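You operate a simulated robot arm through the tools that you are given. There is no shell and no other tool.

You run a simulated robot arm. Do the job below in one go: nothing can be reset, and whatever is moved stays where it is left.

Task
The thread snapped: set the tension to 5, reset, slow the tacker to 2000, then press READY.
Fine: pattern, size and count stay as they are.

Only the result counts: the job must be done as asked and must still hold three seconds after the hand-in. Knocking over, shifting, dropping, spilling or breaking anything else fails it.

Robot
A 7-joint arm with a two-finger parallel gripper, fixed in place. Base frame: the origin is at the foot of the arm, x ahead of it, y to its left, z up; the work surface is at about z = 780. Readings come in mm, degrees, newtons and seconds.
With the tool pointing down near the work surface it reaches from about 380 to 900 mm from the base axis. Its first joint turns from -115.0 to 115.0 degrees. Payload 3.91 kg.
Tool frame: the origin (TCP) lies between the finger pads and is the grasp point; the fingertips stand 30 mm ahead of it; z points along the fingers, y is the line along which they close. Largest opening 110 mm; finger width 20, thickness 10; the body of the gripper, 48 by 112 mm, starts 55 mm behind the TCP.
Orientation is that of the tool frame in the base frame, as a unit quaternion [x, y, z, w]. With the fingers straight down and closing along the base's y, the tool's x points along the base's -x, its y along +y and its z along -z.

Tools
- The arm moves only by the tool move_arm. Its argument "plan" is a list that holds one entry, the list of rows, each a list of 6 numbers: the shift along the base's x, y, z in units of 150 mm (1.0 is 150 mm), then the turn, a rotation vector about the base's x, y, z in units of 180 degrees (1.0 is 180 degrees). In form: [[[dx, dy, dz, rx, ry, rz], ...]]. A call has 1 to 20 rows; each row is the pose to reach, as a shift and turn from the pose commanded when the call began. "jaw" is the finger opening in m, from 0 to 0.11, set as the call begins (left out, the last holds). A call with a number of a shift or a turn outside -1 to 1 is refused whole. Rows are played at 5 a second. More than 50 mm and 8.6 degrees between two rows, or a gripper value outside its range, and nothing of the call is played. A pose out of reach is approached as far as the arm can. The call stops where the force on the tool passes 40 N (or 10 N more than at its start, if that is more) or the arm is blocked; 0.2 s more then pass. The fingers move at their own pace (about 153 mm/s each) and stop on an object; they squeeze with about 28 N. The grip force told is the motor's: it shows also when the fingers shut on nothing. Time passes only in rows, and 0.2 s behind the last, so rows that repeat a pose let the fingers close. It gives the time, the measured TCP pose, the force on the tool (base axes), the opening and the grip force at its end, in the units of the frame above (readings bear some noise), with the torque about the TCP (base axes, N m) and any sound that the robot's microphone picked up.
- Cameras (640 x 400 px; columns grow to the right, rows downward): "scene" is fixed at [398.8, 500.3, 1534.7]; the picture's right is [-0.94, -0.34, 0.00], its down [-0.11, 0.30, -0.95] and it looks along [0.33, -0.89, -0.32] (base axes); focal length 314 px, centre (320, 200). "wrist" rides on the gripper at [73, 17, -103] in the tool frame; the picture's right is [-0.23, 0.97, 0.00], its down [-0.76, -0.18, -0.62] and it looks along [-0.61, -0.14, 0.78] (tool axes); focal length 222 px, centre (320, 200). There is no depth. A picture from a camera that has moved, and an enlarged one, comes with that camera's place and axes in the base frame and with its lens.
- camera(camera): a new picture of that camera. The clock stands still meanwhile.
- move_column(by): slides the trunk up (or, below 0, down) by that many mm; the arm rides with it, the base frame stays. It gives what a move gives, with no picture.
- inspect(camera, box): a new picture of the part [left, top, right, bottom] of that camera's present view, enlarged. The clock stands still meanwhile.
- sign_off(): hands the job in; it is judged then, once.

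Nothing tells you positions but the pictures and the camera data. Unless the task says otherwise, let go and move clear before handing in.

The tools are called after "Request:" by a JSON object that holds its "op" and its "data". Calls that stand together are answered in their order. move_arm: Moves the arm, as the interface text tells. Its arguments: {"type":"object","properties":{"plan":{"type":"array","items":{"type":"array","items":{"type":"array","items":{"type":"number"}}}},"jaw":{"type":"number"}},"required":["plan"]} The other tools are called the same way: move_column (by) slides the trunk up or down; camera (camera) takes a picture; inspect (camera, box) takes an enlarged picture of a part of a camera's view; sign_off () hands the job in.

At the start:

```text
time: 0.0
tcp_pos: [271.8, -484.7, 1210.6]
orientation: [0.001, 1.0, -0.001, 0.0]
contact_force: [0.1, 0.2, 0.7]
moment: [0.02, -0.02, 0.02]
grip_width: 110.0
finger_force: 0.0
trunk travel left (down, up): [-825.0, 165.0]
```

scene: 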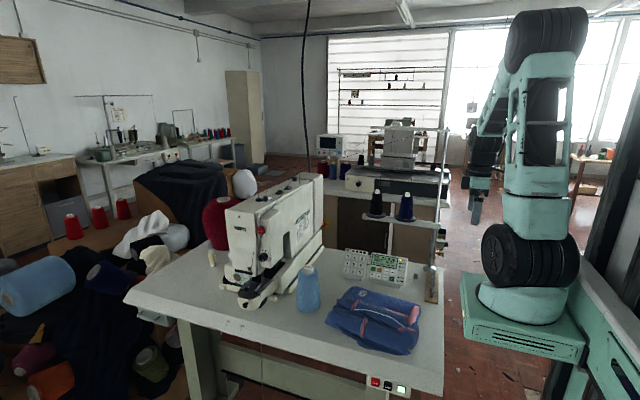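
wrist: 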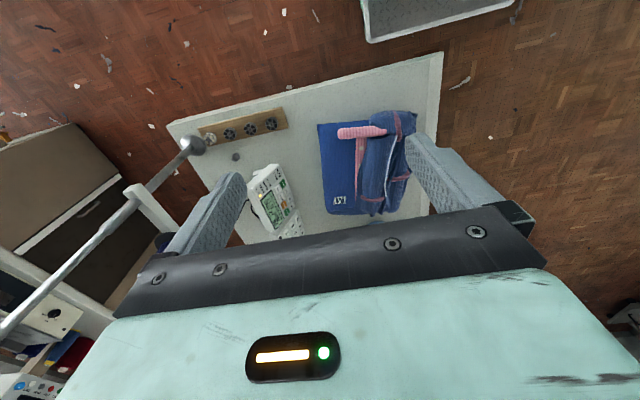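

I see a bar tacker on a table with a control panel beside it and a folded pair of jeans; I'll look closer at the panel, the machine head and the switch box.

Request:
{"op": "inspect", "data": {"camera": "scene", "box": [330, 235, 430, 297]}}

Request:
{"op": "inspect", "data": {"camera": "scene", "box": [200, 170, 340, 310]}}

Request:
{"op": "inspect", "data": {"camera": "wrist", "box": [160, 80, 340, 250]}}

Request:
{"op": "inspect", "data": {"camera": "scene", "box": [350, 360, 430, 400]}}

```text
6.40 times, centred on (380, 266) of scene
camera zoom: at [398.8, 500.3, 1534.7], right [-0.94, -0.34, 0.0], down [-0.11, 0.3, -0.95], along [0.33, -0.89, -0.32], focal length 2012 px, centre (-64, -222)
```

zoom: 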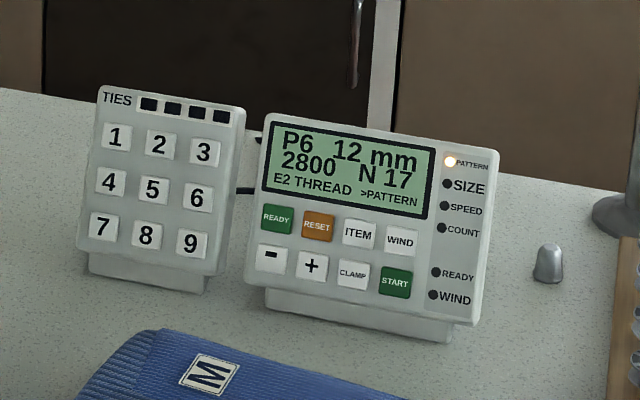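

```text
2.86 times, centred on (270, 240) of scene
camera zoom: at [398.8, 500.3, 1534.7], right [-0.94, -0.34, 0.0], down [-0.11, 0.3, -0.95], along [0.33, -0.89, -0.32], focal length 898 px, centre (463, 86)
```

zoom: 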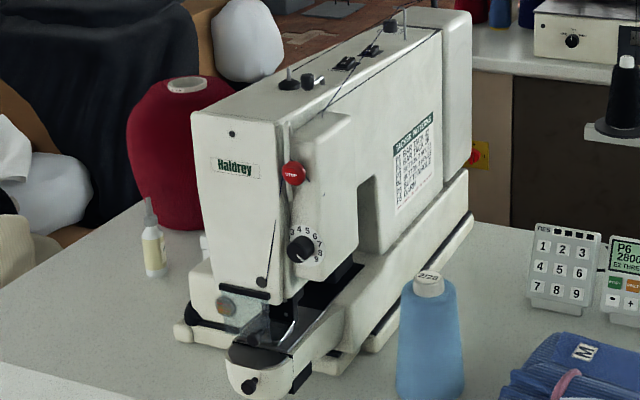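

```text
2.35 times, centred on (250, 165) of wrist
camera zoom: at [199.7, -467.2, 1312.9], right [0.23, 0.97, 0.0], down [0.76, -0.18, 0.62], along [0.61, -0.14, -0.78], focal length 523 px, centre (485, 282)
```

zoom: 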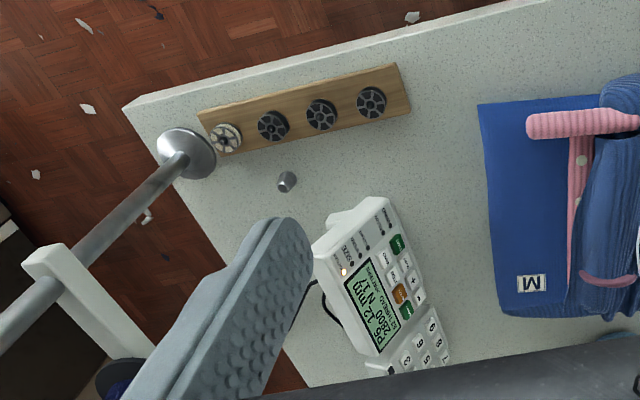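

```text
8.00 times, centred on (390, 380) of scene
camera zoom: at [398.8, 500.3, 1534.7], right [-0.94, -0.34, 0.0], down [-0.11, 0.3, -0.95], along [0.33, -0.89, -0.32], focal length 2516 px, centre (-240, -1240)
```

zoom: 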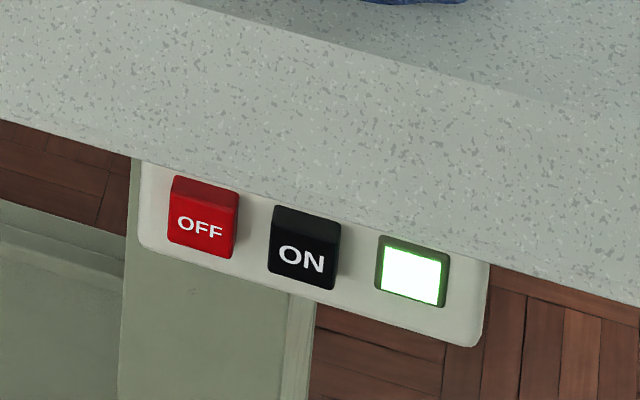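

The power is on and the display shows P6, 12 mm, 2800, N17, E2 THREAD with PATTERN selected; now I look closely at the tension dial.

Request:
{"op": "inspect", "data": {"camera": "scene", "box": [285, 238, 325, 263]}}

Request:
{"op": "inspect", "data": {"camera": "scene", "box": [320, 210, 350, 230]}}

Request:
{"op": "inspect", "data": {"camera": "scene", "box": [320, 206, 350, 246]}}

Request:
{"op": "inspect", "data": {"camera": "scene", "box": [260, 210, 280, 222]}}

Request:
{"op": "inspect", "data": {"camera": "scene", "box": [255, 220, 345, 320]}}

Request:
{"op": "inspect", "data": {"camera": "scene", "box": [254, 240, 286, 265]}}

```text
16.00 times, centred on (305, 250) of scene
camera zoom: at [398.8, 500.3, 1534.7], right [-0.94, -0.34, 0.0], down [-0.11, 0.3, -0.95], along [0.33, -0.89, -0.32], focal length 5031 px, centre (560, -608)
```

zoom: 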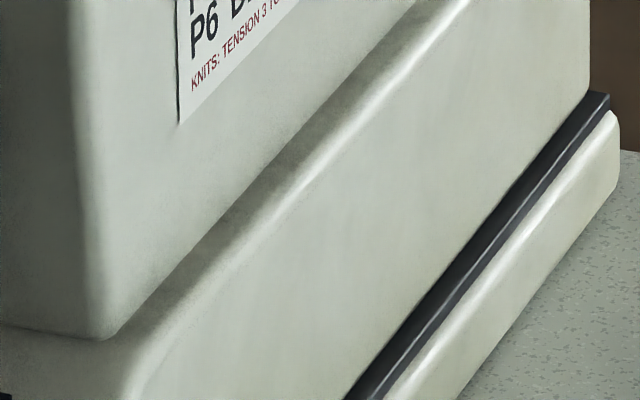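

```text
16.00 times, centred on (335, 220) of scene
camera zoom: at [398.8, 500.3, 1534.7], right [-0.94, -0.34, 0.0], down [-0.11, 0.3, -0.95], along [0.33, -0.89, -0.32], focal length 5031 px, centre (80, -120)
```

zoom: 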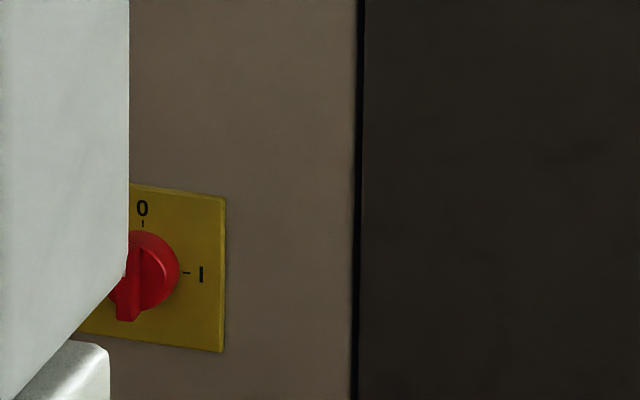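

```text
10.00 times, centred on (335, 226) of scene
camera zoom: at [398.8, 500.3, 1534.7], right [-0.94, -0.34, 0.0], down [-0.11, 0.3, -0.95], along [0.33, -0.89, -0.32], focal length 3144 px, centre (170, -60)
```

zoom: 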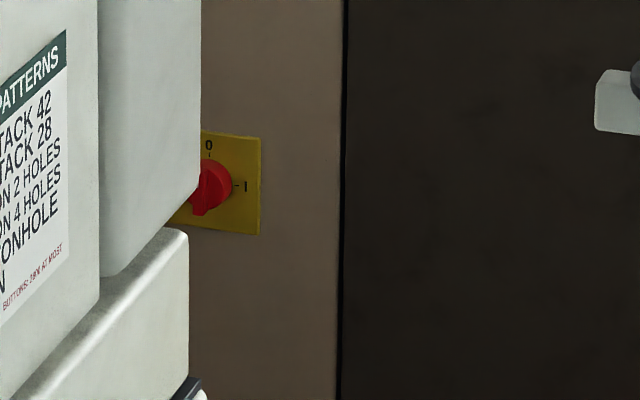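

```text
16.00 times, centred on (270, 216) of scene
camera zoom: at [398.8, 500.3, 1534.7], right [-0.94, -0.34, 0.0], down [-0.11, 0.3, -0.95], along [0.33, -0.89, -0.32], focal length 5031 px, centre (1120, -56)
```

zoom: 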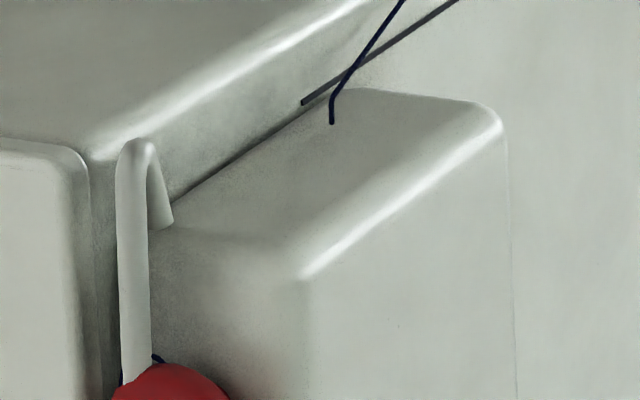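

```text
4.00 times, centred on (300, 270) of scene
camera zoom: at [398.8, 500.3, 1534.7], right [-0.94, -0.34, 0.0], down [-0.11, 0.3, -0.95], along [0.33, -0.89, -0.32], focal length 1258 px, centre (400, -80)
```

zoom: 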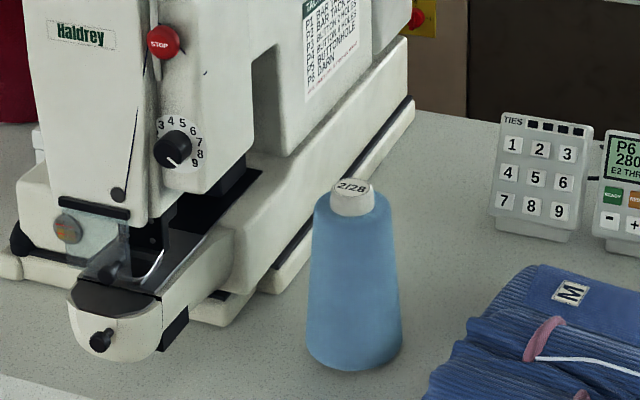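

```text
16.00 times, centred on (270, 252) of scene
camera zoom: at [398.8, 500.3, 1534.7], right [-0.94, -0.34, 0.0], down [-0.11, 0.3, -0.95], along [0.33, -0.89, -0.32], focal length 5031 px, centre (1120, -640)
```

zoom: 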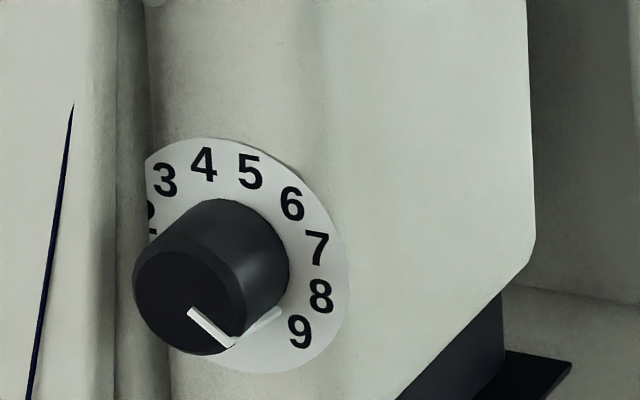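

The tension dial is on the machine's side facing the robot and seems to stand near 9, with a blue cone in front of it. I'll move the wrist camera to see this side of the machine squarely before touching anything.

Request:
{"op": "move_arm", "data": {"plan": [[[0.2, 0.04, -0.06, 0, -0.037, 0], [0.4, 0.08, -0.12, 0, -0.074, 0], [0.6, 0.12, -0.18, 0, -0.111, 0], [0.8, 0.16, -0.24, 0, -0.148, 0], [1.0, 0.2, -0.3, 0, -0.185, 0], [1.0, 0.25, -0.36, 0, -0.222, 0], [1.0, 0.3, -0.42, 0, -0.259, 0], [1.0, 0.35, -0.5, 0, -0.296, 0], [1.0, 0.4, -0.55, 0, -0.333, 0]]], "jaw": 0.06}}

Request:
{"op": "camera", "data": {"camera": "wrist"}}

Request:
{"op": "camera", "data": {"camera": "scene"}}

```text
time: 2.0
tcp_pos: [423.0, -423.2, 1127.7]
orientation: [0.0, 0.866, -0.001, 0.5]
contact_force: [1.0, -0.6, -0.1]
moment: [0.01, 0.03, -0.01]
grip_width: 60.0
finger_force: 0.0
trunk travel left (down, up): [-825.0, 165.0]
```

```text
taken
camera wrist: at [297.3, -405.7, 1116.1], right [0.11, 0.97, 0.2], down [-0.16, -0.18, 0.97], along [0.98, -0.14, 0.14], focal length 222 px, centre (320, 200)
```

wrist: 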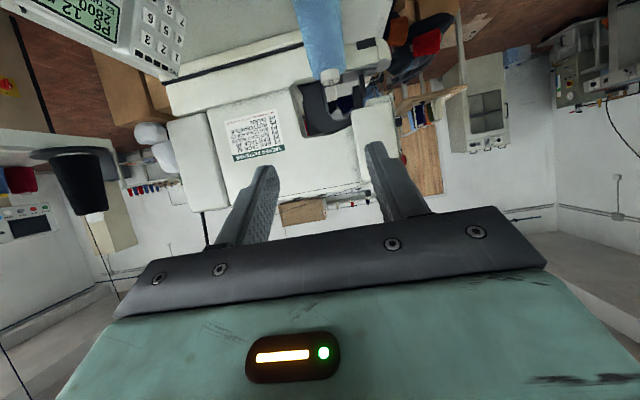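

```text
taken
```

scene: 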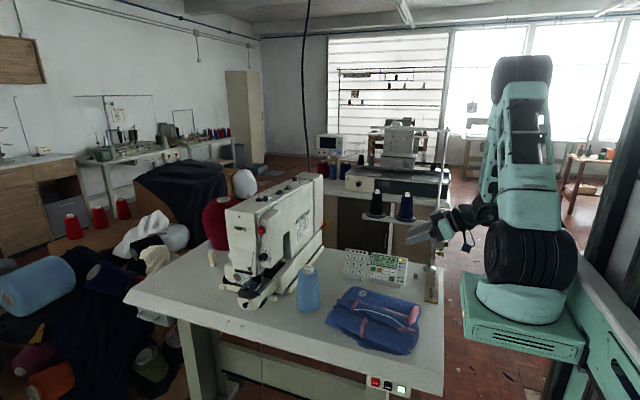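

The wrist picture is upside down here (machine at the top); I'll enlarge the machine head and cone.

Request:
{"op": "inspect", "data": {"camera": "wrist", "box": [260, 0, 420, 200]}}

Request:
{"op": "inspect", "data": {"camera": "wrist", "box": [0, 0, 200, 125]}}

Request:
{"op": "inspect", "data": {"camera": "scene", "box": [400, 40, 640, 390]}}

```text
2.00 times, centred on (340, 100) of wrist
camera zoom: at [297.3, -405.7, 1116.1], right [0.11, 0.97, 0.2], down [-0.16, -0.18, 0.97], along [0.98, -0.14, 0.14], focal length 444 px, centre (280, 400)
```

zoom: 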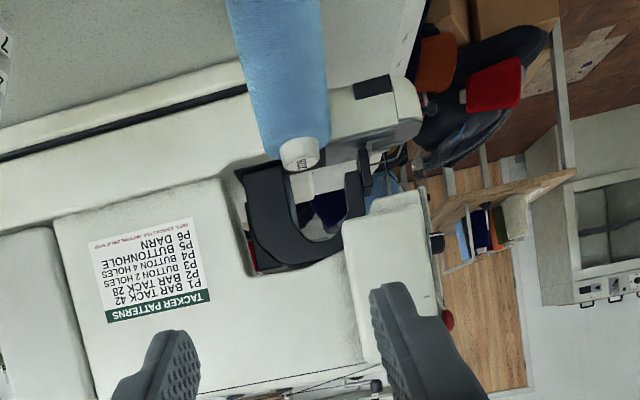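

```text
3.20 times, centred on (100, 62) of wrist
camera zoom: at [297.3, -405.7, 1116.1], right [0.11, 0.97, 0.2], down [-0.16, -0.18, 0.97], along [0.98, -0.14, 0.14], focal length 711 px, centre (1024, 640)
```

zoom: 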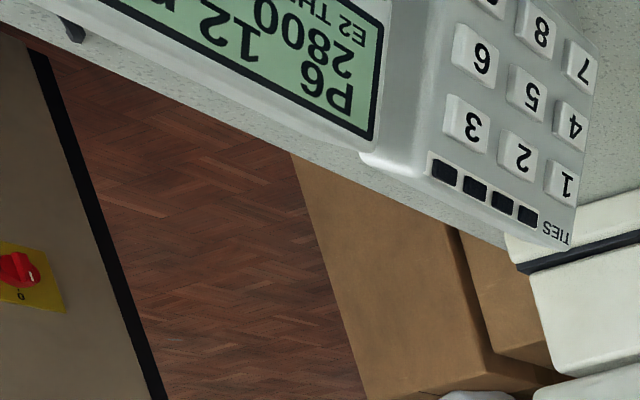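

```text
1.14 times, centred on (520, 215) of scene
camera zoom: at [398.8, 500.3, 1534.7], right [-0.94, -0.34, 0.0], down [-0.11, 0.3, -0.95], along [0.33, -0.89, -0.32], focal length 359 px, centre (91, 183)
```

zoom: 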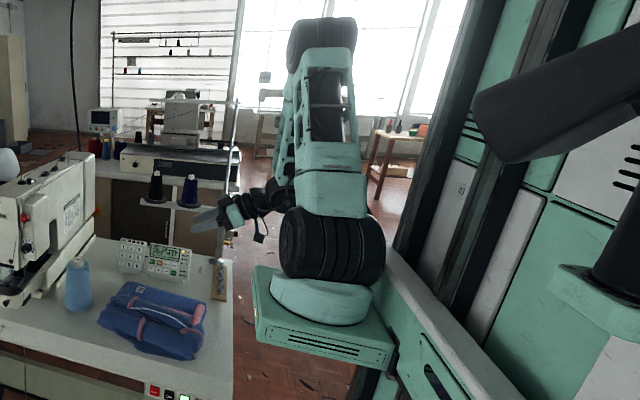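

Triangulating from both views, the dial knob's tip is near (877, -262, 1044), facing +y, with the STOP button about 90 mm above. I'll turn the tool to point along -y and come around in front of the machine head for a frontal look.

Request:
{"op": "move_arm", "data": {"plan": [[[0.0714, 0.0714, 0, -0.0321, 0.0185, -0.0185], [0.1429, 0.1429, 0, -0.0642, 0.0371, -0.0371], [0.2143, 0.2143, 0, -0.0964, 0.0556, -0.0556], [0.2857, 0.2857, 0, -0.1285, 0.0742, -0.0742], [0.3571, 0.3571, 0, -0.1606, 0.0927, -0.0927], [0.4286, 0.4286, 0, -0.1927, 0.1113, -0.1113], [0.5, 0.5, 0, -0.2249, 0.1298, -0.1298], [0.5714, 0.5714, 0, -0.257, 0.1483, -0.1483], [0.6429, 0.6429, 0, -0.2891, 0.1669, -0.1669], [0.7143, 0.7143, 0, -0.3212, 0.1854, -0.1854], [0.7857, 0.7857, 0, -0.3533, 0.204, -0.204], [0.8571, 0.8571, 0, -0.3855, 0.2225, -0.2225], [0.9286, 0.9286, 0, -0.4176, 0.2411, -0.2411], [1.0, 1.0, 0, -0.4497, 0.2596, -0.2596]]]}}

Request:
{"op": "camera", "data": {"camera": "scene"}}

Request:
{"op": "camera", "data": {"camera": "wrist"}}

```text
time: 5.0
tcp_pos: [570.7, -273.8, 1128.3]
orientation: [0.001, -0.707, 0.708, -0.001]
contact_force: [-0.2, -0.3, 0.1]
moment: [0.02, 0.02, 0.01]
grip_width: 60.1
finger_force: 0.1
out of reach, approached as far as the arm can: row 1, 2, 3, 4, 5, 6, 7, 8, 9, 10
trunk travel left (down, up): [-825.0, 165.0]
```

```text
taken
```

scene: 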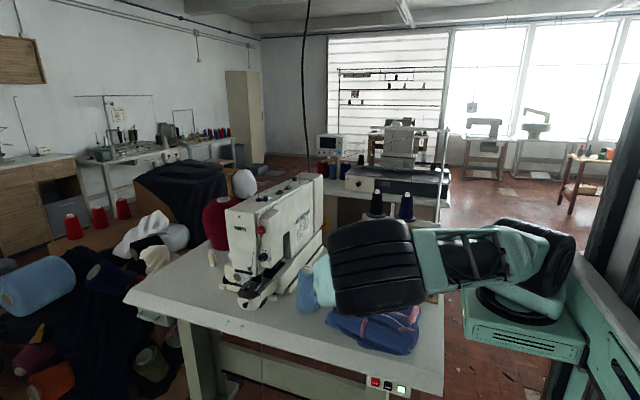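

```text
taken
camera wrist: at [499.0, -170.3, 1110.5], right [0.23, 0.0, -0.97], down [0.76, 0.62, 0.18], along [0.61, -0.78, 0.14], focal length 222 px, centre (320, 200)
```

wrist: 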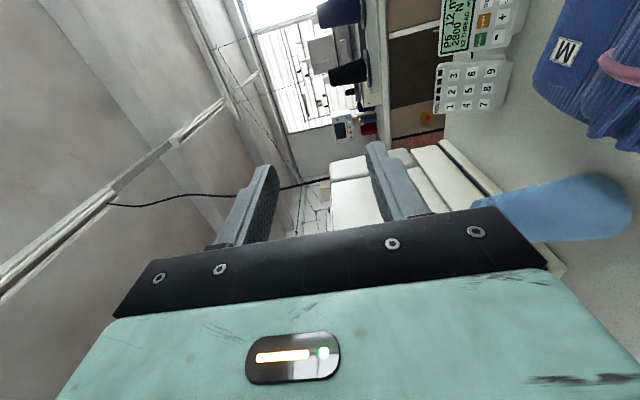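

Pose is reached and clear. I'll carry on extending toward the dial in front of the machine head.

Request:
{"op": "move_arm", "data": {"plan": [[[0.2, 0.24, -0.05, 0, 0, 0], [0.4, 0.5, -0.12, 0, 0, 0], [0.6, 0.75, -0.2, 0, 0, 0], [0.8, 1.0, -0.28, 0, 0, 0], [1.0, 1.0, -0.35, 0, 0, 0]]]}}

Request:
{"op": "camera", "data": {"camera": "scene"}}

Request:
{"op": "camera", "data": {"camera": "wrist"}}

```text
refused: row 2 steps farther than a row can; nothing moved
```

```text
taken
```

scene: 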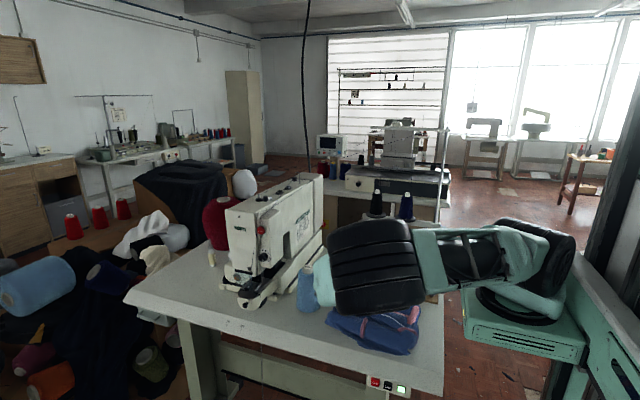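

```text
taken
camera wrist: at [499.0, -170.3, 1110.5], right [0.23, 0.0, -0.97], down [0.76, 0.62, 0.18], along [0.61, -0.78, 0.14], focal length 222 px, centre (320, 200)
```

wrist: 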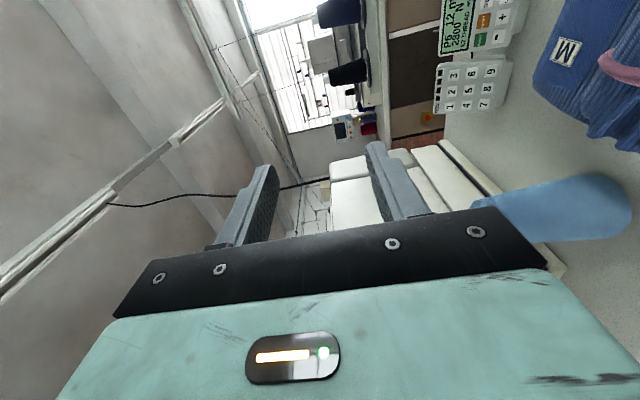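

The step was too large, so I'll repeat it with smaller rows.

Request:
{"op": "move_arm", "data": {"plan": [[[0.12, 0.16, -0.05, 0, 0, 0], [0.25, 0.33, -0.09, 0, 0, 0], [0.37, 0.5, -0.13, 0, 0, 0], [0.5, 0.66, -0.18, 0, 0, 0], [0.62, 0.83, -0.22, 0, 0, 0], [0.75, 1.0, -0.26, 0, 0, 0], [0.87, 1.0, -0.3, 0, 0, 0], [1.0, 1.0, -0.35, 0, 0, 0]]]}}

Request:
{"op": "camera", "data": {"camera": "scene"}}

Request:
{"op": "camera", "data": {"camera": "wrist"}}

```text
time: 6.8
tcp_pos: [722.9, -126.8, 1075.4]
orientation: [-0.001, -0.707, 0.707, 0.0]
contact_force: [-0.7, 1.3, 0.1]
moment: [-0.02, 0.02, 0.0]
grip_width: 60.2
finger_force: 0.0
trunk travel left (down, up): [-825.0, 165.0]
```

```text
taken
```

scene: 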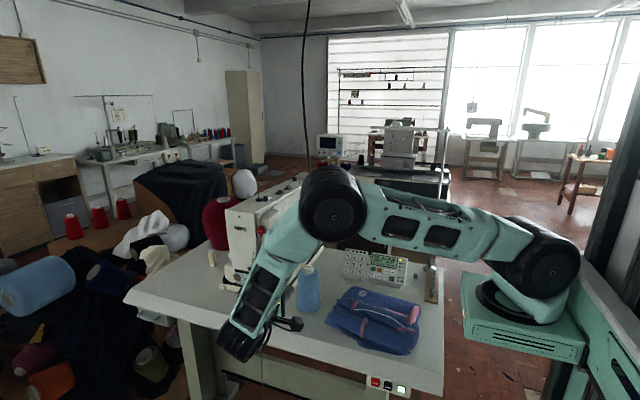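

```text
taken
camera wrist: at [650.1, -22.9, 1057.1], right [0.23, 0.0, -0.97], down [0.76, 0.62, 0.18], along [0.61, -0.78, 0.14], focal length 222 px, centre (320, 200)
```

wrist: 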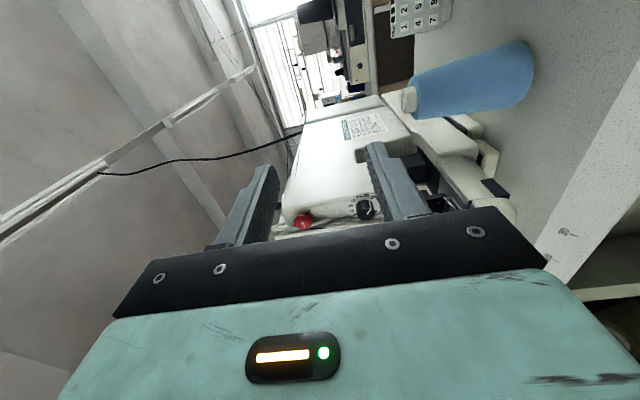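

The dial and the red STOP button come into view. I move another 150 mm in +x so the dial sits between the fingers' line.

Request:
{"op": "move_arm", "data": {"plan": [[[0.2, 0.03, -0.04, 0, 0, 0], [0.4, 0.06, -0.08, 0, 0, 0], [0.6, 0.09, -0.13, 0, 0, 0], [0.8, 0.12, -0.17, 0, 0, 0], [1.0, 0.15, -0.21, 0, 0, 0]]]}}

Request:
{"op": "camera", "data": {"camera": "wrist"}}

Request:
{"op": "inspect", "data": {"camera": "wrist", "box": [240, 60, 400, 200]}}

Request:
{"op": "camera", "data": {"camera": "scene"}}

```text
time: 8.0
tcp_pos: [871.2, -100.7, 1045.3]
orientation: [0.0, -0.707, 0.708, 0.003]
contact_force: [0.3, -0.1, 0.4]
moment: [0.04, 0.01, -0.01]
grip_width: 60.2
finger_force: 0.0
trunk travel left (down, up): [-825.0, 165.0]
```

```text
taken
camera wrist: at [798.2, 1.6, 1027.9], right [0.23, 0.0, -0.97], down [0.76, 0.62, 0.18], along [0.6, -0.78, 0.14], focal length 222 px, centre (320, 200)
```

wrist: 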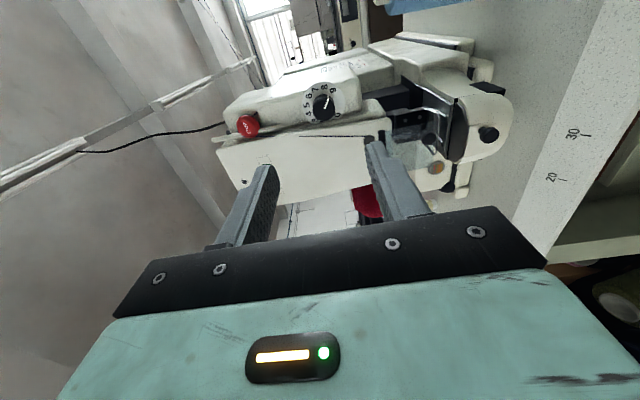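

```text
2.86 times, centred on (320, 130) of wrist
camera zoom: at [798.2, 1.6, 1027.9], right [0.23, 0.0, -0.97], down [0.76, 0.62, 0.18], along [0.6, -0.78, 0.14], focal length 635 px, centre (320, 400)
```

zoom: 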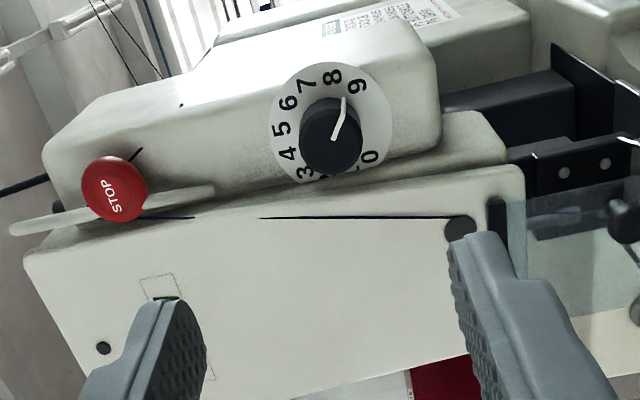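

```text
taken
```

scene: 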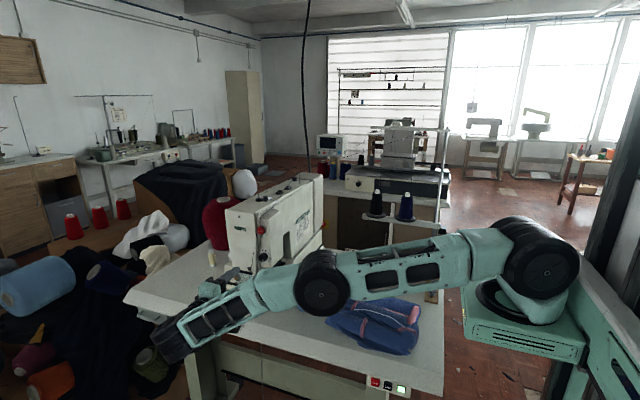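

The dial reads about 8.5 (0 to 9, roughly 30° per number), and the face plate beside it stands proud, so turns near the +x side must stay small. I'll move closer to measure.

Request:
{"op": "move_arm", "data": {"plan": [[[0.006, -0.2, -0.01, 0, 0, 0], [0.012, -0.4, -0.02, 0, 0, 0], [0.012, -0.5, -0.025, 0, 0, 0]]]}}

Request:
{"op": "inspect", "data": {"camera": "wrist", "box": [240, 80, 400, 210]}}

Request:
{"op": "inspect", "data": {"camera": "scene", "box": [180, 200, 340, 330]}}

```text
time: 8.8
tcp_pos: [872.7, -176.6, 1041.4]
orientation: [0.0, -0.707, 0.707, 0.001]
contact_force: [0.4, 0.7, 0.4]
moment: [-0.03, 0.02, 0.01]
grip_width: 60.0
finger_force: 0.2
trunk travel left (down, up): [-825.0, 165.0]
```

```text
3.08 times, centred on (320, 145) of wrist
camera zoom: at [800.8, -73.2, 1024.3], right [0.23, 0.0, -0.97], down [0.76, 0.62, 0.18], along [0.61, -0.78, 0.14], focal length 684 px, centre (320, 369)
```

zoom: 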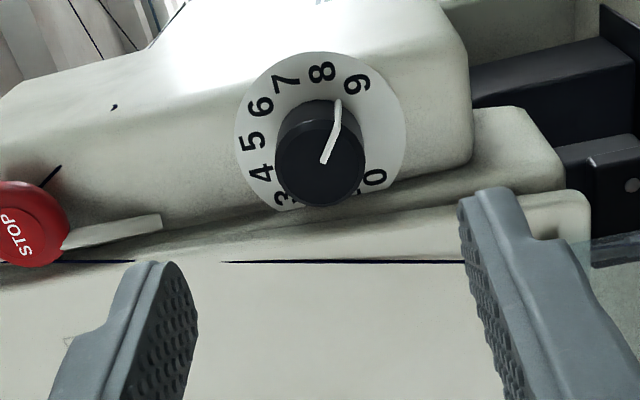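

```text
3.08 times, centred on (260, 265) of scene
camera zoom: at [398.8, 500.3, 1534.7], right [-0.94, -0.34, 0.0], down [-0.11, 0.3, -0.95], along [0.33, -0.89, -0.32], focal length 968 px, centre (505, 0)
```

zoom: 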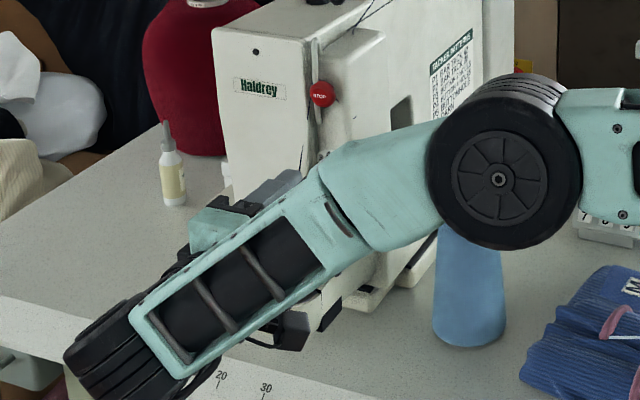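

The knob is about 25 mm across, on the tool axis with its tip near y = -261; the face plate starts some 20 mm to its +x side. I'll pre-roll by -17°, narrow the fingers, and approach until just in front of the knob to check alignment.

Request:
{"op": "move_arm", "data": {"plan": [[[0, -0.07, 0, 0, -0.04, 0], [0, -0.14, 0, 0, -0.08, 0], [0, -0.21, 0, 0, -0.0944, 0], [0, -0.28, 0, 0, -0.0944, 0], [0, -0.28, 0, 0, -0.0944, 0]]], "jaw": 0.036}}

Request:
{"op": "inspect", "data": {"camera": "wrist", "box": [240, 90, 400, 220]}}

```text
time: 10.0
tcp_pos: [875.8, -218.2, 1041.2]
orientation: [-0.105, -0.699, 0.7, -0.104]
contact_force: [-0.3, 0.0, 0.0]
moment: [0.01, -0.02, -0.01]
grip_width: 36.1
finger_force: 0.0
trunk travel left (down, up): [-825.0, 165.0]
```

```text
3.08 times, centred on (320, 155) of wrist
camera zoom: at [810.5, -114.6, 1003.0], right [0.5, 0.0, -0.86], down [0.68, 0.62, 0.39], along [0.54, -0.78, 0.31], focal length 684 px, centre (320, 338)
```

zoom: 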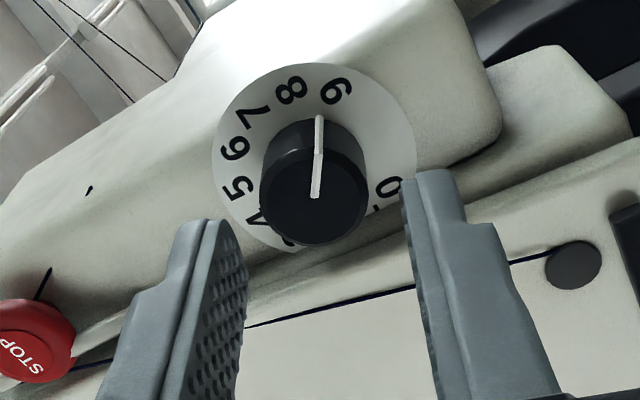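

Alignment is within about 2 mm; I'll trim it, advance 27 mm so the fingertips straddle the knob, and check before gripping.

Request:
{"op": "move_arm", "data": {"plan": [[[-0.01, -0.02, 0.01, 0, 0, 0], [-0.01, -0.08, 0.01, 0, 0, 0], [-0.01, -0.13, 0.01, 0, 0, 0], [-0.01, -0.18, 0.01, 0, 0, 0], [-0.01, -0.18, 0.01, 0, 0, 0]]]}}

Request:
{"op": "inspect", "data": {"camera": "wrist", "box": [240, 90, 400, 220]}}

```text
time: 11.2
tcp_pos: [872.2, -246.0, 1041.5]
orientation: [-0.105, -0.699, 0.7, -0.103]
contact_force: [-0.2, 0.1, 0.0]
moment: [0.0, 0.02, 0.0]
grip_width: 35.9
finger_force: 0.1
trunk travel left (down, up): [-825.0, 165.0]
```

```text
3.08 times, centred on (320, 155) of wrist
camera zoom: at [808.6, -142.1, 1003.8], right [0.5, 0.0, -0.86], down [0.68, 0.62, 0.39], along [0.54, -0.78, 0.31], focal length 684 px, centre (320, 338)
```

zoom: 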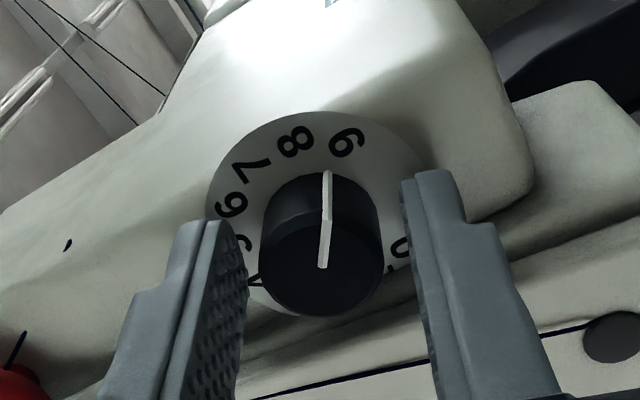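

The fingers straddle the knob with no contact. I close on it now.

Request:
{"op": "move_arm", "data": {"plan": [[[0, 0, 0, 0, 0, 0], [0, 0, 0, 0, 0, 0], [0, 0, 0, 0, 0, 0]]], "jaw": 0.0}}

Request:
{"op": "inspect", "data": {"camera": "wrist", "box": [240, 90, 400, 220]}}

```text
time: 12.0
tcp_pos: [872.4, -245.3, 1040.5]
orientation: [-0.105, -0.699, 0.7, -0.104]
contact_force: [0.7, -0.7, 0.4]
moment: [0.0, 0.01, 0.07]
grip_width: 25.0
finger_force: 45.5
trunk travel left (down, up): [-825.0, 165.0]
```

```text
3.08 times, centred on (320, 155) of wrist
camera zoom: at [808.6, -142.1, 1003.8], right [0.5, 0.0, -0.86], down [0.68, 0.62, 0.39], along [0.54, -0.78, 0.31], focal length 684 px, centre (320, 338)
```

zoom: 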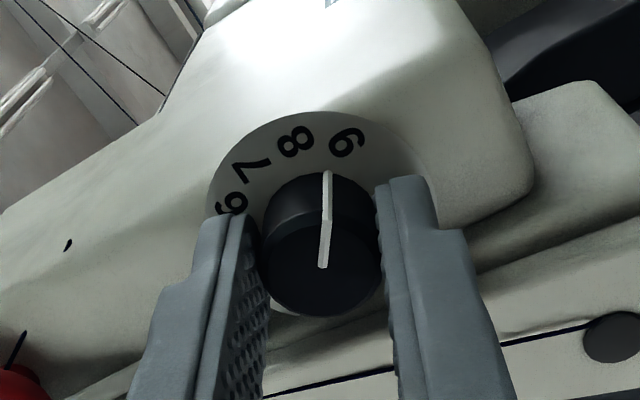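

Gripped at 25.0 mm with very little side force. I turn it 34° toward the lower numbers and look.

Request:
{"op": "move_arm", "data": {"plan": [[[0, 0, 0, 0, 0.0378, 0], [0, 0, 0, 0, 0.0756, 0], [0, 0, 0, 0, 0.1133, 0], [0, 0, 0, 0, 0.1511, 0], [0, 0, 0, 0, 0.1889, 0], [0, 0, 0, 0, 0.1889, 0]]]}}

Request:
{"op": "inspect", "data": {"camera": "wrist", "box": [240, 90, 400, 220]}}

```text
time: 13.4
tcp_pos: [873.9, -246.8, 1042.0]
orientation: [0.104, -0.698, 0.7, 0.105]
contact_force: [1.6, 3.5, 12.7]
moment: [-0.38, -0.01, -0.07]
grip_width: 25.2
finger_force: 45.1
trunk travel left (down, up): [-825.0, 165.0]
```

```text
3.08 times, centred on (320, 155) of wrist
camera zoom: at [798.5, -142.1, 1046.6], right [-0.07, 0.0, -1.0], down [0.78, 0.62, -0.05], along [0.62, -0.78, -0.04], focal length 684 px, centre (320, 338)
```

zoom: 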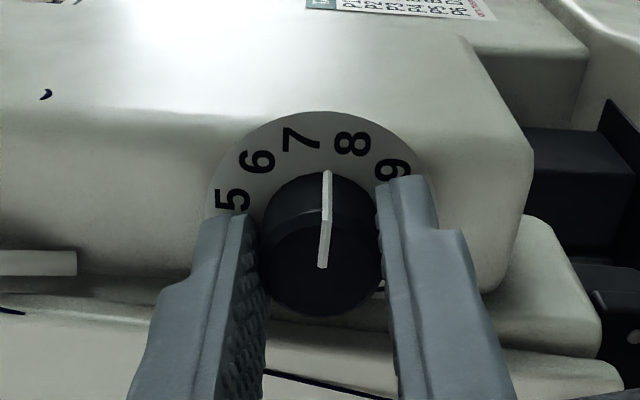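

The knob followed without slipping; the pointer now sits around 7.5. I release, roll back 34° around the knob and grip again.

Request:
{"op": "move_arm", "data": {"plan": [[[0, 0, 0, 0, 0, 0], [0, 0, 0, 0, 0, 0], [0, 0, 0, 0, -0.0378, 0], [0, 0, 0, 0, -0.0756, 0], [0, 0, 0, 0, -0.1133, 0], [0, 0, 0, 0, -0.1511, 0], [0, 0, 0, 0, -0.1889, 0], [0, 0, 0, 0, -0.1889, 0]]], "jaw": 0.035}}

Request:
{"op": "inspect", "data": {"camera": "wrist", "box": [240, 90, 400, 220]}}

```text
time: 15.2
tcp_pos: [871.8, -245.6, 1041.0]
orientation: [-0.105, -0.699, 0.7, -0.104]
contact_force: [-1.0, -0.7, -0.3]
moment: [0.01, 0.01, -0.01]
grip_width: 35.0
finger_force: 0.0
trunk travel left (down, up): [-825.0, 165.0]
```

```text
3.08 times, centred on (320, 155) of wrist
camera zoom: at [808.1, -142.4, 1003.3], right [0.5, 0.0, -0.86], down [0.68, 0.62, 0.39], along [0.54, -0.78, 0.31], focal length 684 px, centre (320, 338)
```

zoom: 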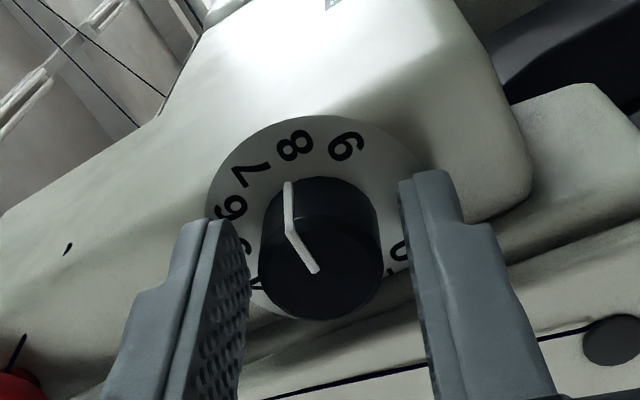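

The pointer is now a bit above 7. I repeat: grip and turn another 34°.

Request:
{"op": "move_arm", "data": {"plan": [[[0, 0, 0, 0, 0, 0], [0, 0, 0, 0, 0, 0], [0, 0, 0, 0, 0, 0], [0, 0, 0, 0, 0.0378, 0], [0, 0, 0, 0, 0.0756, 0], [0, 0, 0, 0, 0.1133, 0], [0, 0, 0, 0, 0.1511, 0], [0, 0, 0, 0, 0.1889, 0], [0, 0, 0, 0, 0.1889, 0]]], "jaw": 0.0}}

Request:
{"op": "move_arm", "data": {"plan": [[[0, 0, 0, 0, 0, 0], [0, 0, 0, 0, 0, 0], [0, 0, 0, 0, -0.0378, 0], [0, 0, 0, 0, -0.0756, 0], [0, 0, 0, 0, -0.1133, 0], [0, 0, 0, 0, -0.1511, 0], [0, 0, 0, 0, -0.1889, 0], [0, 0, 0, 0, -0.1889, 0]]], "jaw": 0.035}}

Request:
{"op": "inspect", "data": {"camera": "wrist", "box": [240, 90, 400, 220]}}

```text
time: 17.2
tcp_pos: [872.4, -246.3, 1042.4]
orientation: [0.104, -0.699, 0.699, 0.105]
contact_force: [-5.4, -0.4, 11.5]
moment: [-0.14, 0.0, 0.2]
grip_width: 25.4
finger_force: 45.1
trunk travel left (down, up): [-825.0, 165.0]
```

```text
time: 19.0
tcp_pos: [872.8, -245.6, 1041.7]
orientation: [-0.106, -0.699, 0.699, -0.104]
contact_force: [0.3, -0.1, 1.7]
moment: [-0.04, 0.01, -0.03]
grip_width: 35.0
finger_force: 0.1
trunk travel left (down, up): [-825.0, 165.0]
```

```text
3.08 times, centred on (320, 155) of wrist
camera zoom: at [808.7, -142.6, 1003.3], right [0.5, 0.0, -0.86], down [0.68, 0.62, 0.39], along [0.54, -0.78, 0.31], focal length 684 px, centre (320, 338)
```

zoom: 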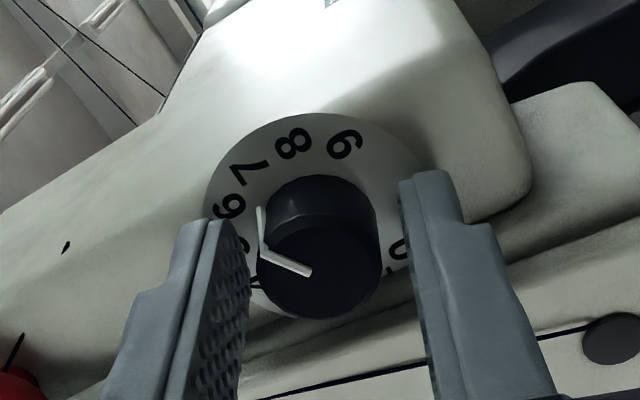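

The pointer seems near 6. I back off about 60 mm for an unobstructed reading before the last turn.

Request:
{"op": "move_arm", "data": {"plan": [[[0, 0.1, 0, 0, 0.03, 0], [0, 0.2, 0, 0, 0.06, 0], [0, 0.3, 0, 0, 0.09, 0], [0, 0.45, 0, 0, 0.0944, 0]]]}}

Request:
{"op": "inspect", "data": {"camera": "wrist", "box": [280, 80, 360, 145]}}

Request:
{"op": "camera", "data": {"camera": "wrist"}}

```text
time: 20.0
tcp_pos: [872.9, -179.6, 1041.9]
orientation: [0.0, 0.707, -0.707, -0.001]
contact_force: [1.1, -0.2, 0.2]
moment: [0.02, 0.0, 0.01]
grip_width: 34.8
finger_force: 0.0
trunk travel left (down, up): [-825.0, 165.0]
```

```text
6.15 times, centred on (320, 112) of wrist
camera zoom: at [800.2, -75.5, 1024.1], right [0.23, 0.0, -0.97], down [0.76, 0.62, 0.18], along [0.61, -0.78, 0.14], focal length 1367 px, centre (320, 738)
```

zoom: 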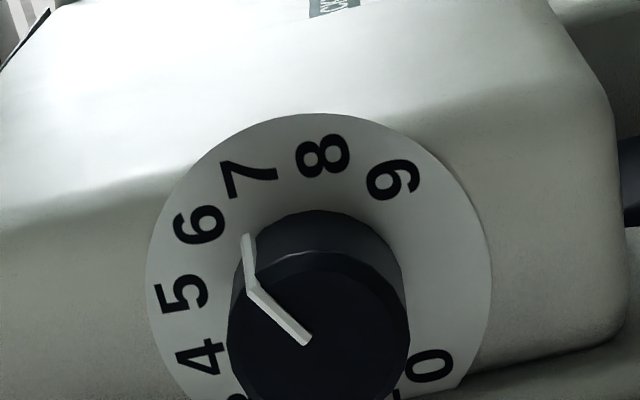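

```text
taken
camera wrist: at [800.2, -75.5, 1024.1], right [0.23, 0.0, -0.97], down [0.76, 0.62, 0.18], along [0.61, -0.78, 0.14], focal length 222 px, centre (320, 200)
```

wrist: 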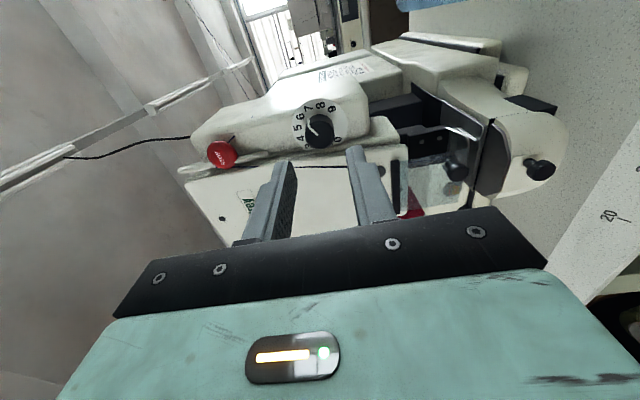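

With a clean view I read the pointer at about 53° clockwise from top, i.e. roughly 6.2–6.3, while 5 lies at 15°. I go back in and turn about 37° more.

Request:
{"op": "move_arm", "data": {"plan": [[[0, -0.1, 0, 0, -0.04, 0], [0, -0.2, 0, 0, -0.08, 0], [0, -0.3, 0, 0, -0.1056, 0], [0, -0.38, 0, 0, -0.1056, 0], [0, -0.45, 0, 0, -0.1056, 0], [0, -0.45, 0, 0, -0.1056, 0]]], "jaw": 0.035}}

Request:
{"op": "move_arm", "data": {"plan": [[[0, 0, 0, 0, 0, 0], [0, 0, 0, 0, 0, 0], [0, 0, 0, 0, 0, 0], [0, 0, 0, 0, 0.04, 0], [0, 0, 0, 0, 0.08, 0], [0, 0, 0, 0, 0.12, 0], [0, 0, 0, 0, 0.16, 0], [0, 0, 0, 0, 0.2056, 0], [0, 0, 0, 0, 0.2056, 0]]], "jaw": 0.0}}

Request:
{"op": "move_arm", "data": {"plan": [[[0, 0, 0, 0, 0, 0], [0, 0, 0, 0, 0, 0], [0, 0.15, 0, 0, -0.04, 0], [0, 0.3, 0, 0, -0.08, 0], [0, 0.45, 0, 0, -0.1, 0], [0, 0.45, 0, 0, -0.1, 0]]], "jaw": 0.035}}

Request:
{"op": "inspect", "data": {"camera": "wrist", "box": [280, 80, 360, 145]}}

```text
time: 21.4
tcp_pos: [873.3, -247.8, 1042.1]
orientation: [-0.118, -0.697, 0.698, -0.116]
contact_force: [0.1, -0.3, -0.5]
moment: [0.02, -0.01, 0.0]
grip_width: 34.9
finger_force: 0.0
trunk travel left (down, up): [-825.0, 165.0]
```

```text
time: 23.4
tcp_pos: [872.7, -247.1, 1042.7]
orientation: [0.11, -0.697, 0.699, 0.111]
contact_force: [-1.5, -4.6, 4.0]
moment: [-0.17, -0.03, -0.4]
grip_width: 25.4
finger_force: 44.3
trunk travel left (down, up): [-825.0, 165.0]
```

```text
time: 24.8
tcp_pos: [870.8, -177.7, 1042.4]
orientation: [0.002, 0.707, -0.707, 0.0]
contact_force: [0.2, 0.5, 0.2]
moment: [-0.01, 0.01, 0.02]
grip_width: 34.9
finger_force: 0.0
trunk travel left (down, up): [-825.0, 165.0]
```

```text
6.15 times, centred on (320, 112) of wrist
camera zoom: at [799.7, -74.1, 1024.3], right [0.23, 0.0, -0.97], down [0.76, 0.62, 0.18], along [0.61, -0.78, 0.14], focal length 1367 px, centre (320, 738)
```

zoom: 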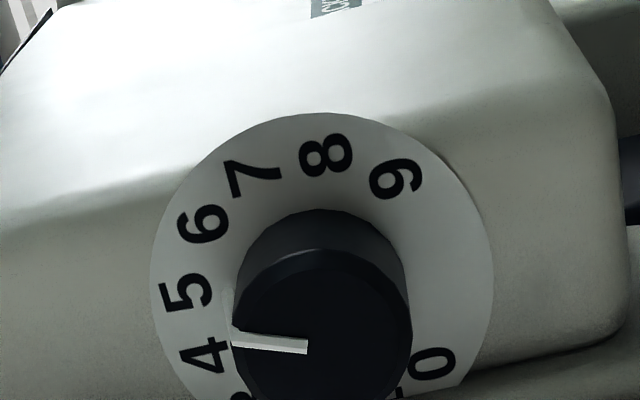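

The pointer now measures about 16° against 5's 15°, so the tension is at 5. I withdraw and travel back around toward the control panel.

Request:
{"op": "move_arm", "data": {"plan": [[[-0.05, 0.2, 0.04, 0, 0, 0], [-0.25, 0.33, 0.08, 0, 0, 0], [-0.45, 0.33, 0.13, 0, 0, 0], [-0.65, 0.33, 0.17, 0, 0, 0], [-0.85, 0.33, 0.21, 0, 0, 0], [-1.0, 0.33, 0.23, 0, 0, 0]]], "jaw": 0.0}}

Request:
{"op": "move_arm", "data": {"plan": [[[-0.125, -0.12, 0.05, 0, 0, 0], [-0.25, -0.25, 0.1, 0, 0, 0], [-0.375, -0.37, 0.15, 0, 0, 0], [-0.5, -0.5, 0.2, 0, 0, 0], [-0.625, -0.62, 0.25, 0, 0, 0], [-0.75, -0.75, 0.3, 0, 0, 0], [-0.87, -0.87, 0.35, 0, 0, 0], [-1.0, -1.0, 0.4, 0, 0, 0]]]}}

Request:
{"op": "inspect", "data": {"camera": "scene", "box": [254, 240, 286, 265]}}

Request:
{"op": "camera", "data": {"camera": "scene"}}

Request:
{"op": "camera", "data": {"camera": "wrist"}}

```text
time: 26.2
tcp_pos: [721.3, -127.8, 1076.3]
orientation: [0.001, 0.708, -0.707, 0.0]
contact_force: [-0.8, 0.7, -0.5]
moment: [0.0, 0.05, 0.0]
grip_width: 0.1
finger_force: 27.6
trunk travel left (down, up): [-825.0, 165.0]
```

```text
time: 28.0
tcp_pos: [572.5, -280.1, 1134.5]
orientation: [0.001, -0.707, 0.707, 0.0]
contact_force: [0.5, -0.1, -0.3]
moment: [0.02, -0.01, -0.01]
grip_width: 0.1
finger_force: 28.2
trunk travel left (down, up): [-825.0, 165.0]
```

```text
16.00 times, centred on (270, 252) of scene
camera zoom: at [398.8, 500.3, 1534.7], right [-0.94, -0.34, 0.0], down [-0.11, 0.3, -0.95], along [0.33, -0.89, -0.32], focal length 5031 px, centre (1120, -640)
```

zoom: 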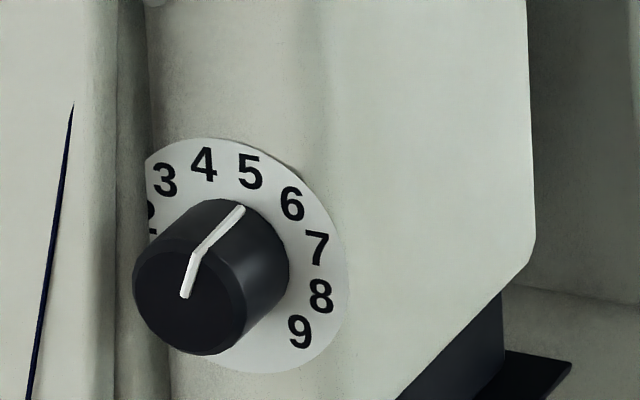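

```text
taken
```

scene: 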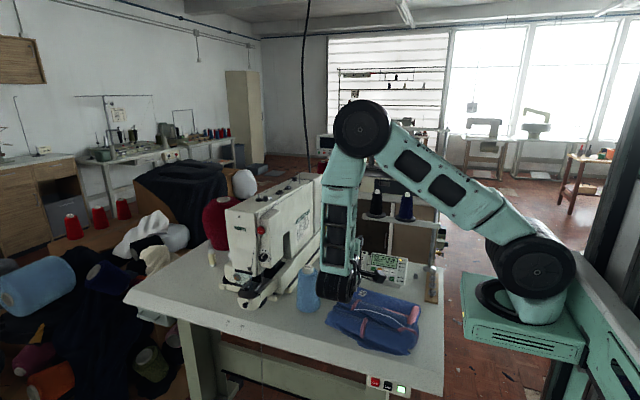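

```text
taken
camera wrist: at [500.9, -176.3, 1117.9], right [0.23, 0.0, -0.97], down [0.76, 0.62, 0.18], along [0.61, -0.78, 0.14], focal length 222 px, centre (320, 200)
```

wrist: 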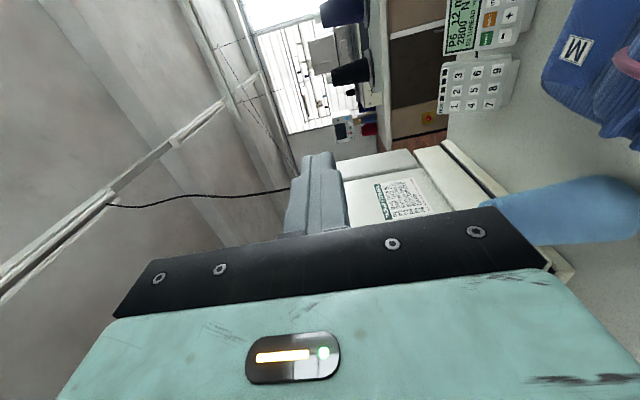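

The scene view confirms the pointer on 5. Now I bring the wrist camera around in front of the control panel with the tool tilted 45°.

Request:
{"op": "move_arm", "data": {"plan": [[[-0.09, -0.125, -0.02, 0.031, 0, 0], [-0.18, -0.25, -0.04, 0.0625, 0, 0], [-0.26, -0.375, -0.06, 0.094, 0, 0], [-0.35, -0.5, -0.08, 0.125, 0, 0], [-0.44, -0.625, -0.1, 0.156, 0, 0], [-0.52, -0.75, -0.12, 0.1875, 0, 0], [-0.61, -0.875, -0.14, 0.219, 0, 0], [-0.7, -1.0, -0.16, 0.25, 0, 0]]]}}

Request:
{"op": "camera", "data": {"camera": "scene"}}

Request:
{"op": "camera", "data": {"camera": "wrist"}}

```text
time: 29.8
tcp_pos: [467.5, -428.4, 1112.1]
orientation: [0.0, 0.924, -0.382, 0.0]
contact_force: [0.6, -0.1, 0.8]
moment: [0.0, 0.04, -0.02]
grip_width: 0.0
finger_force: 28.3
trunk travel left (down, up): [-825.0, 165.0]
```

```text
taken
```

scene: 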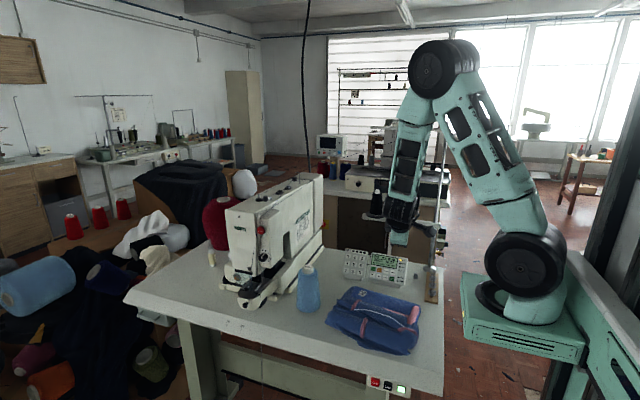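

```text
taken
camera wrist: at [395.8, -342.9, 1172.7], right [0.23, 0.69, -0.69], down [0.76, 0.31, 0.57], along [0.61, -0.65, -0.45], focal length 222 px, centre (320, 200)
```

wrist: 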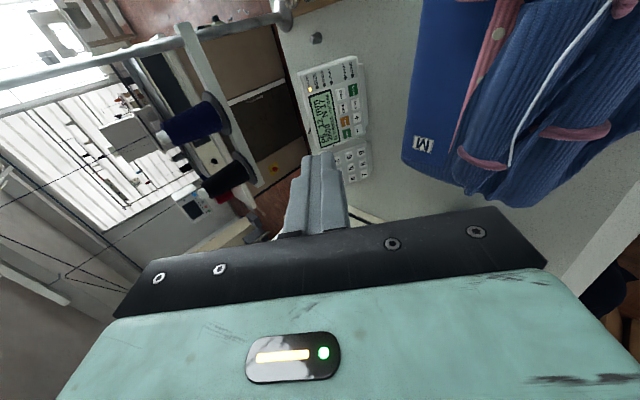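

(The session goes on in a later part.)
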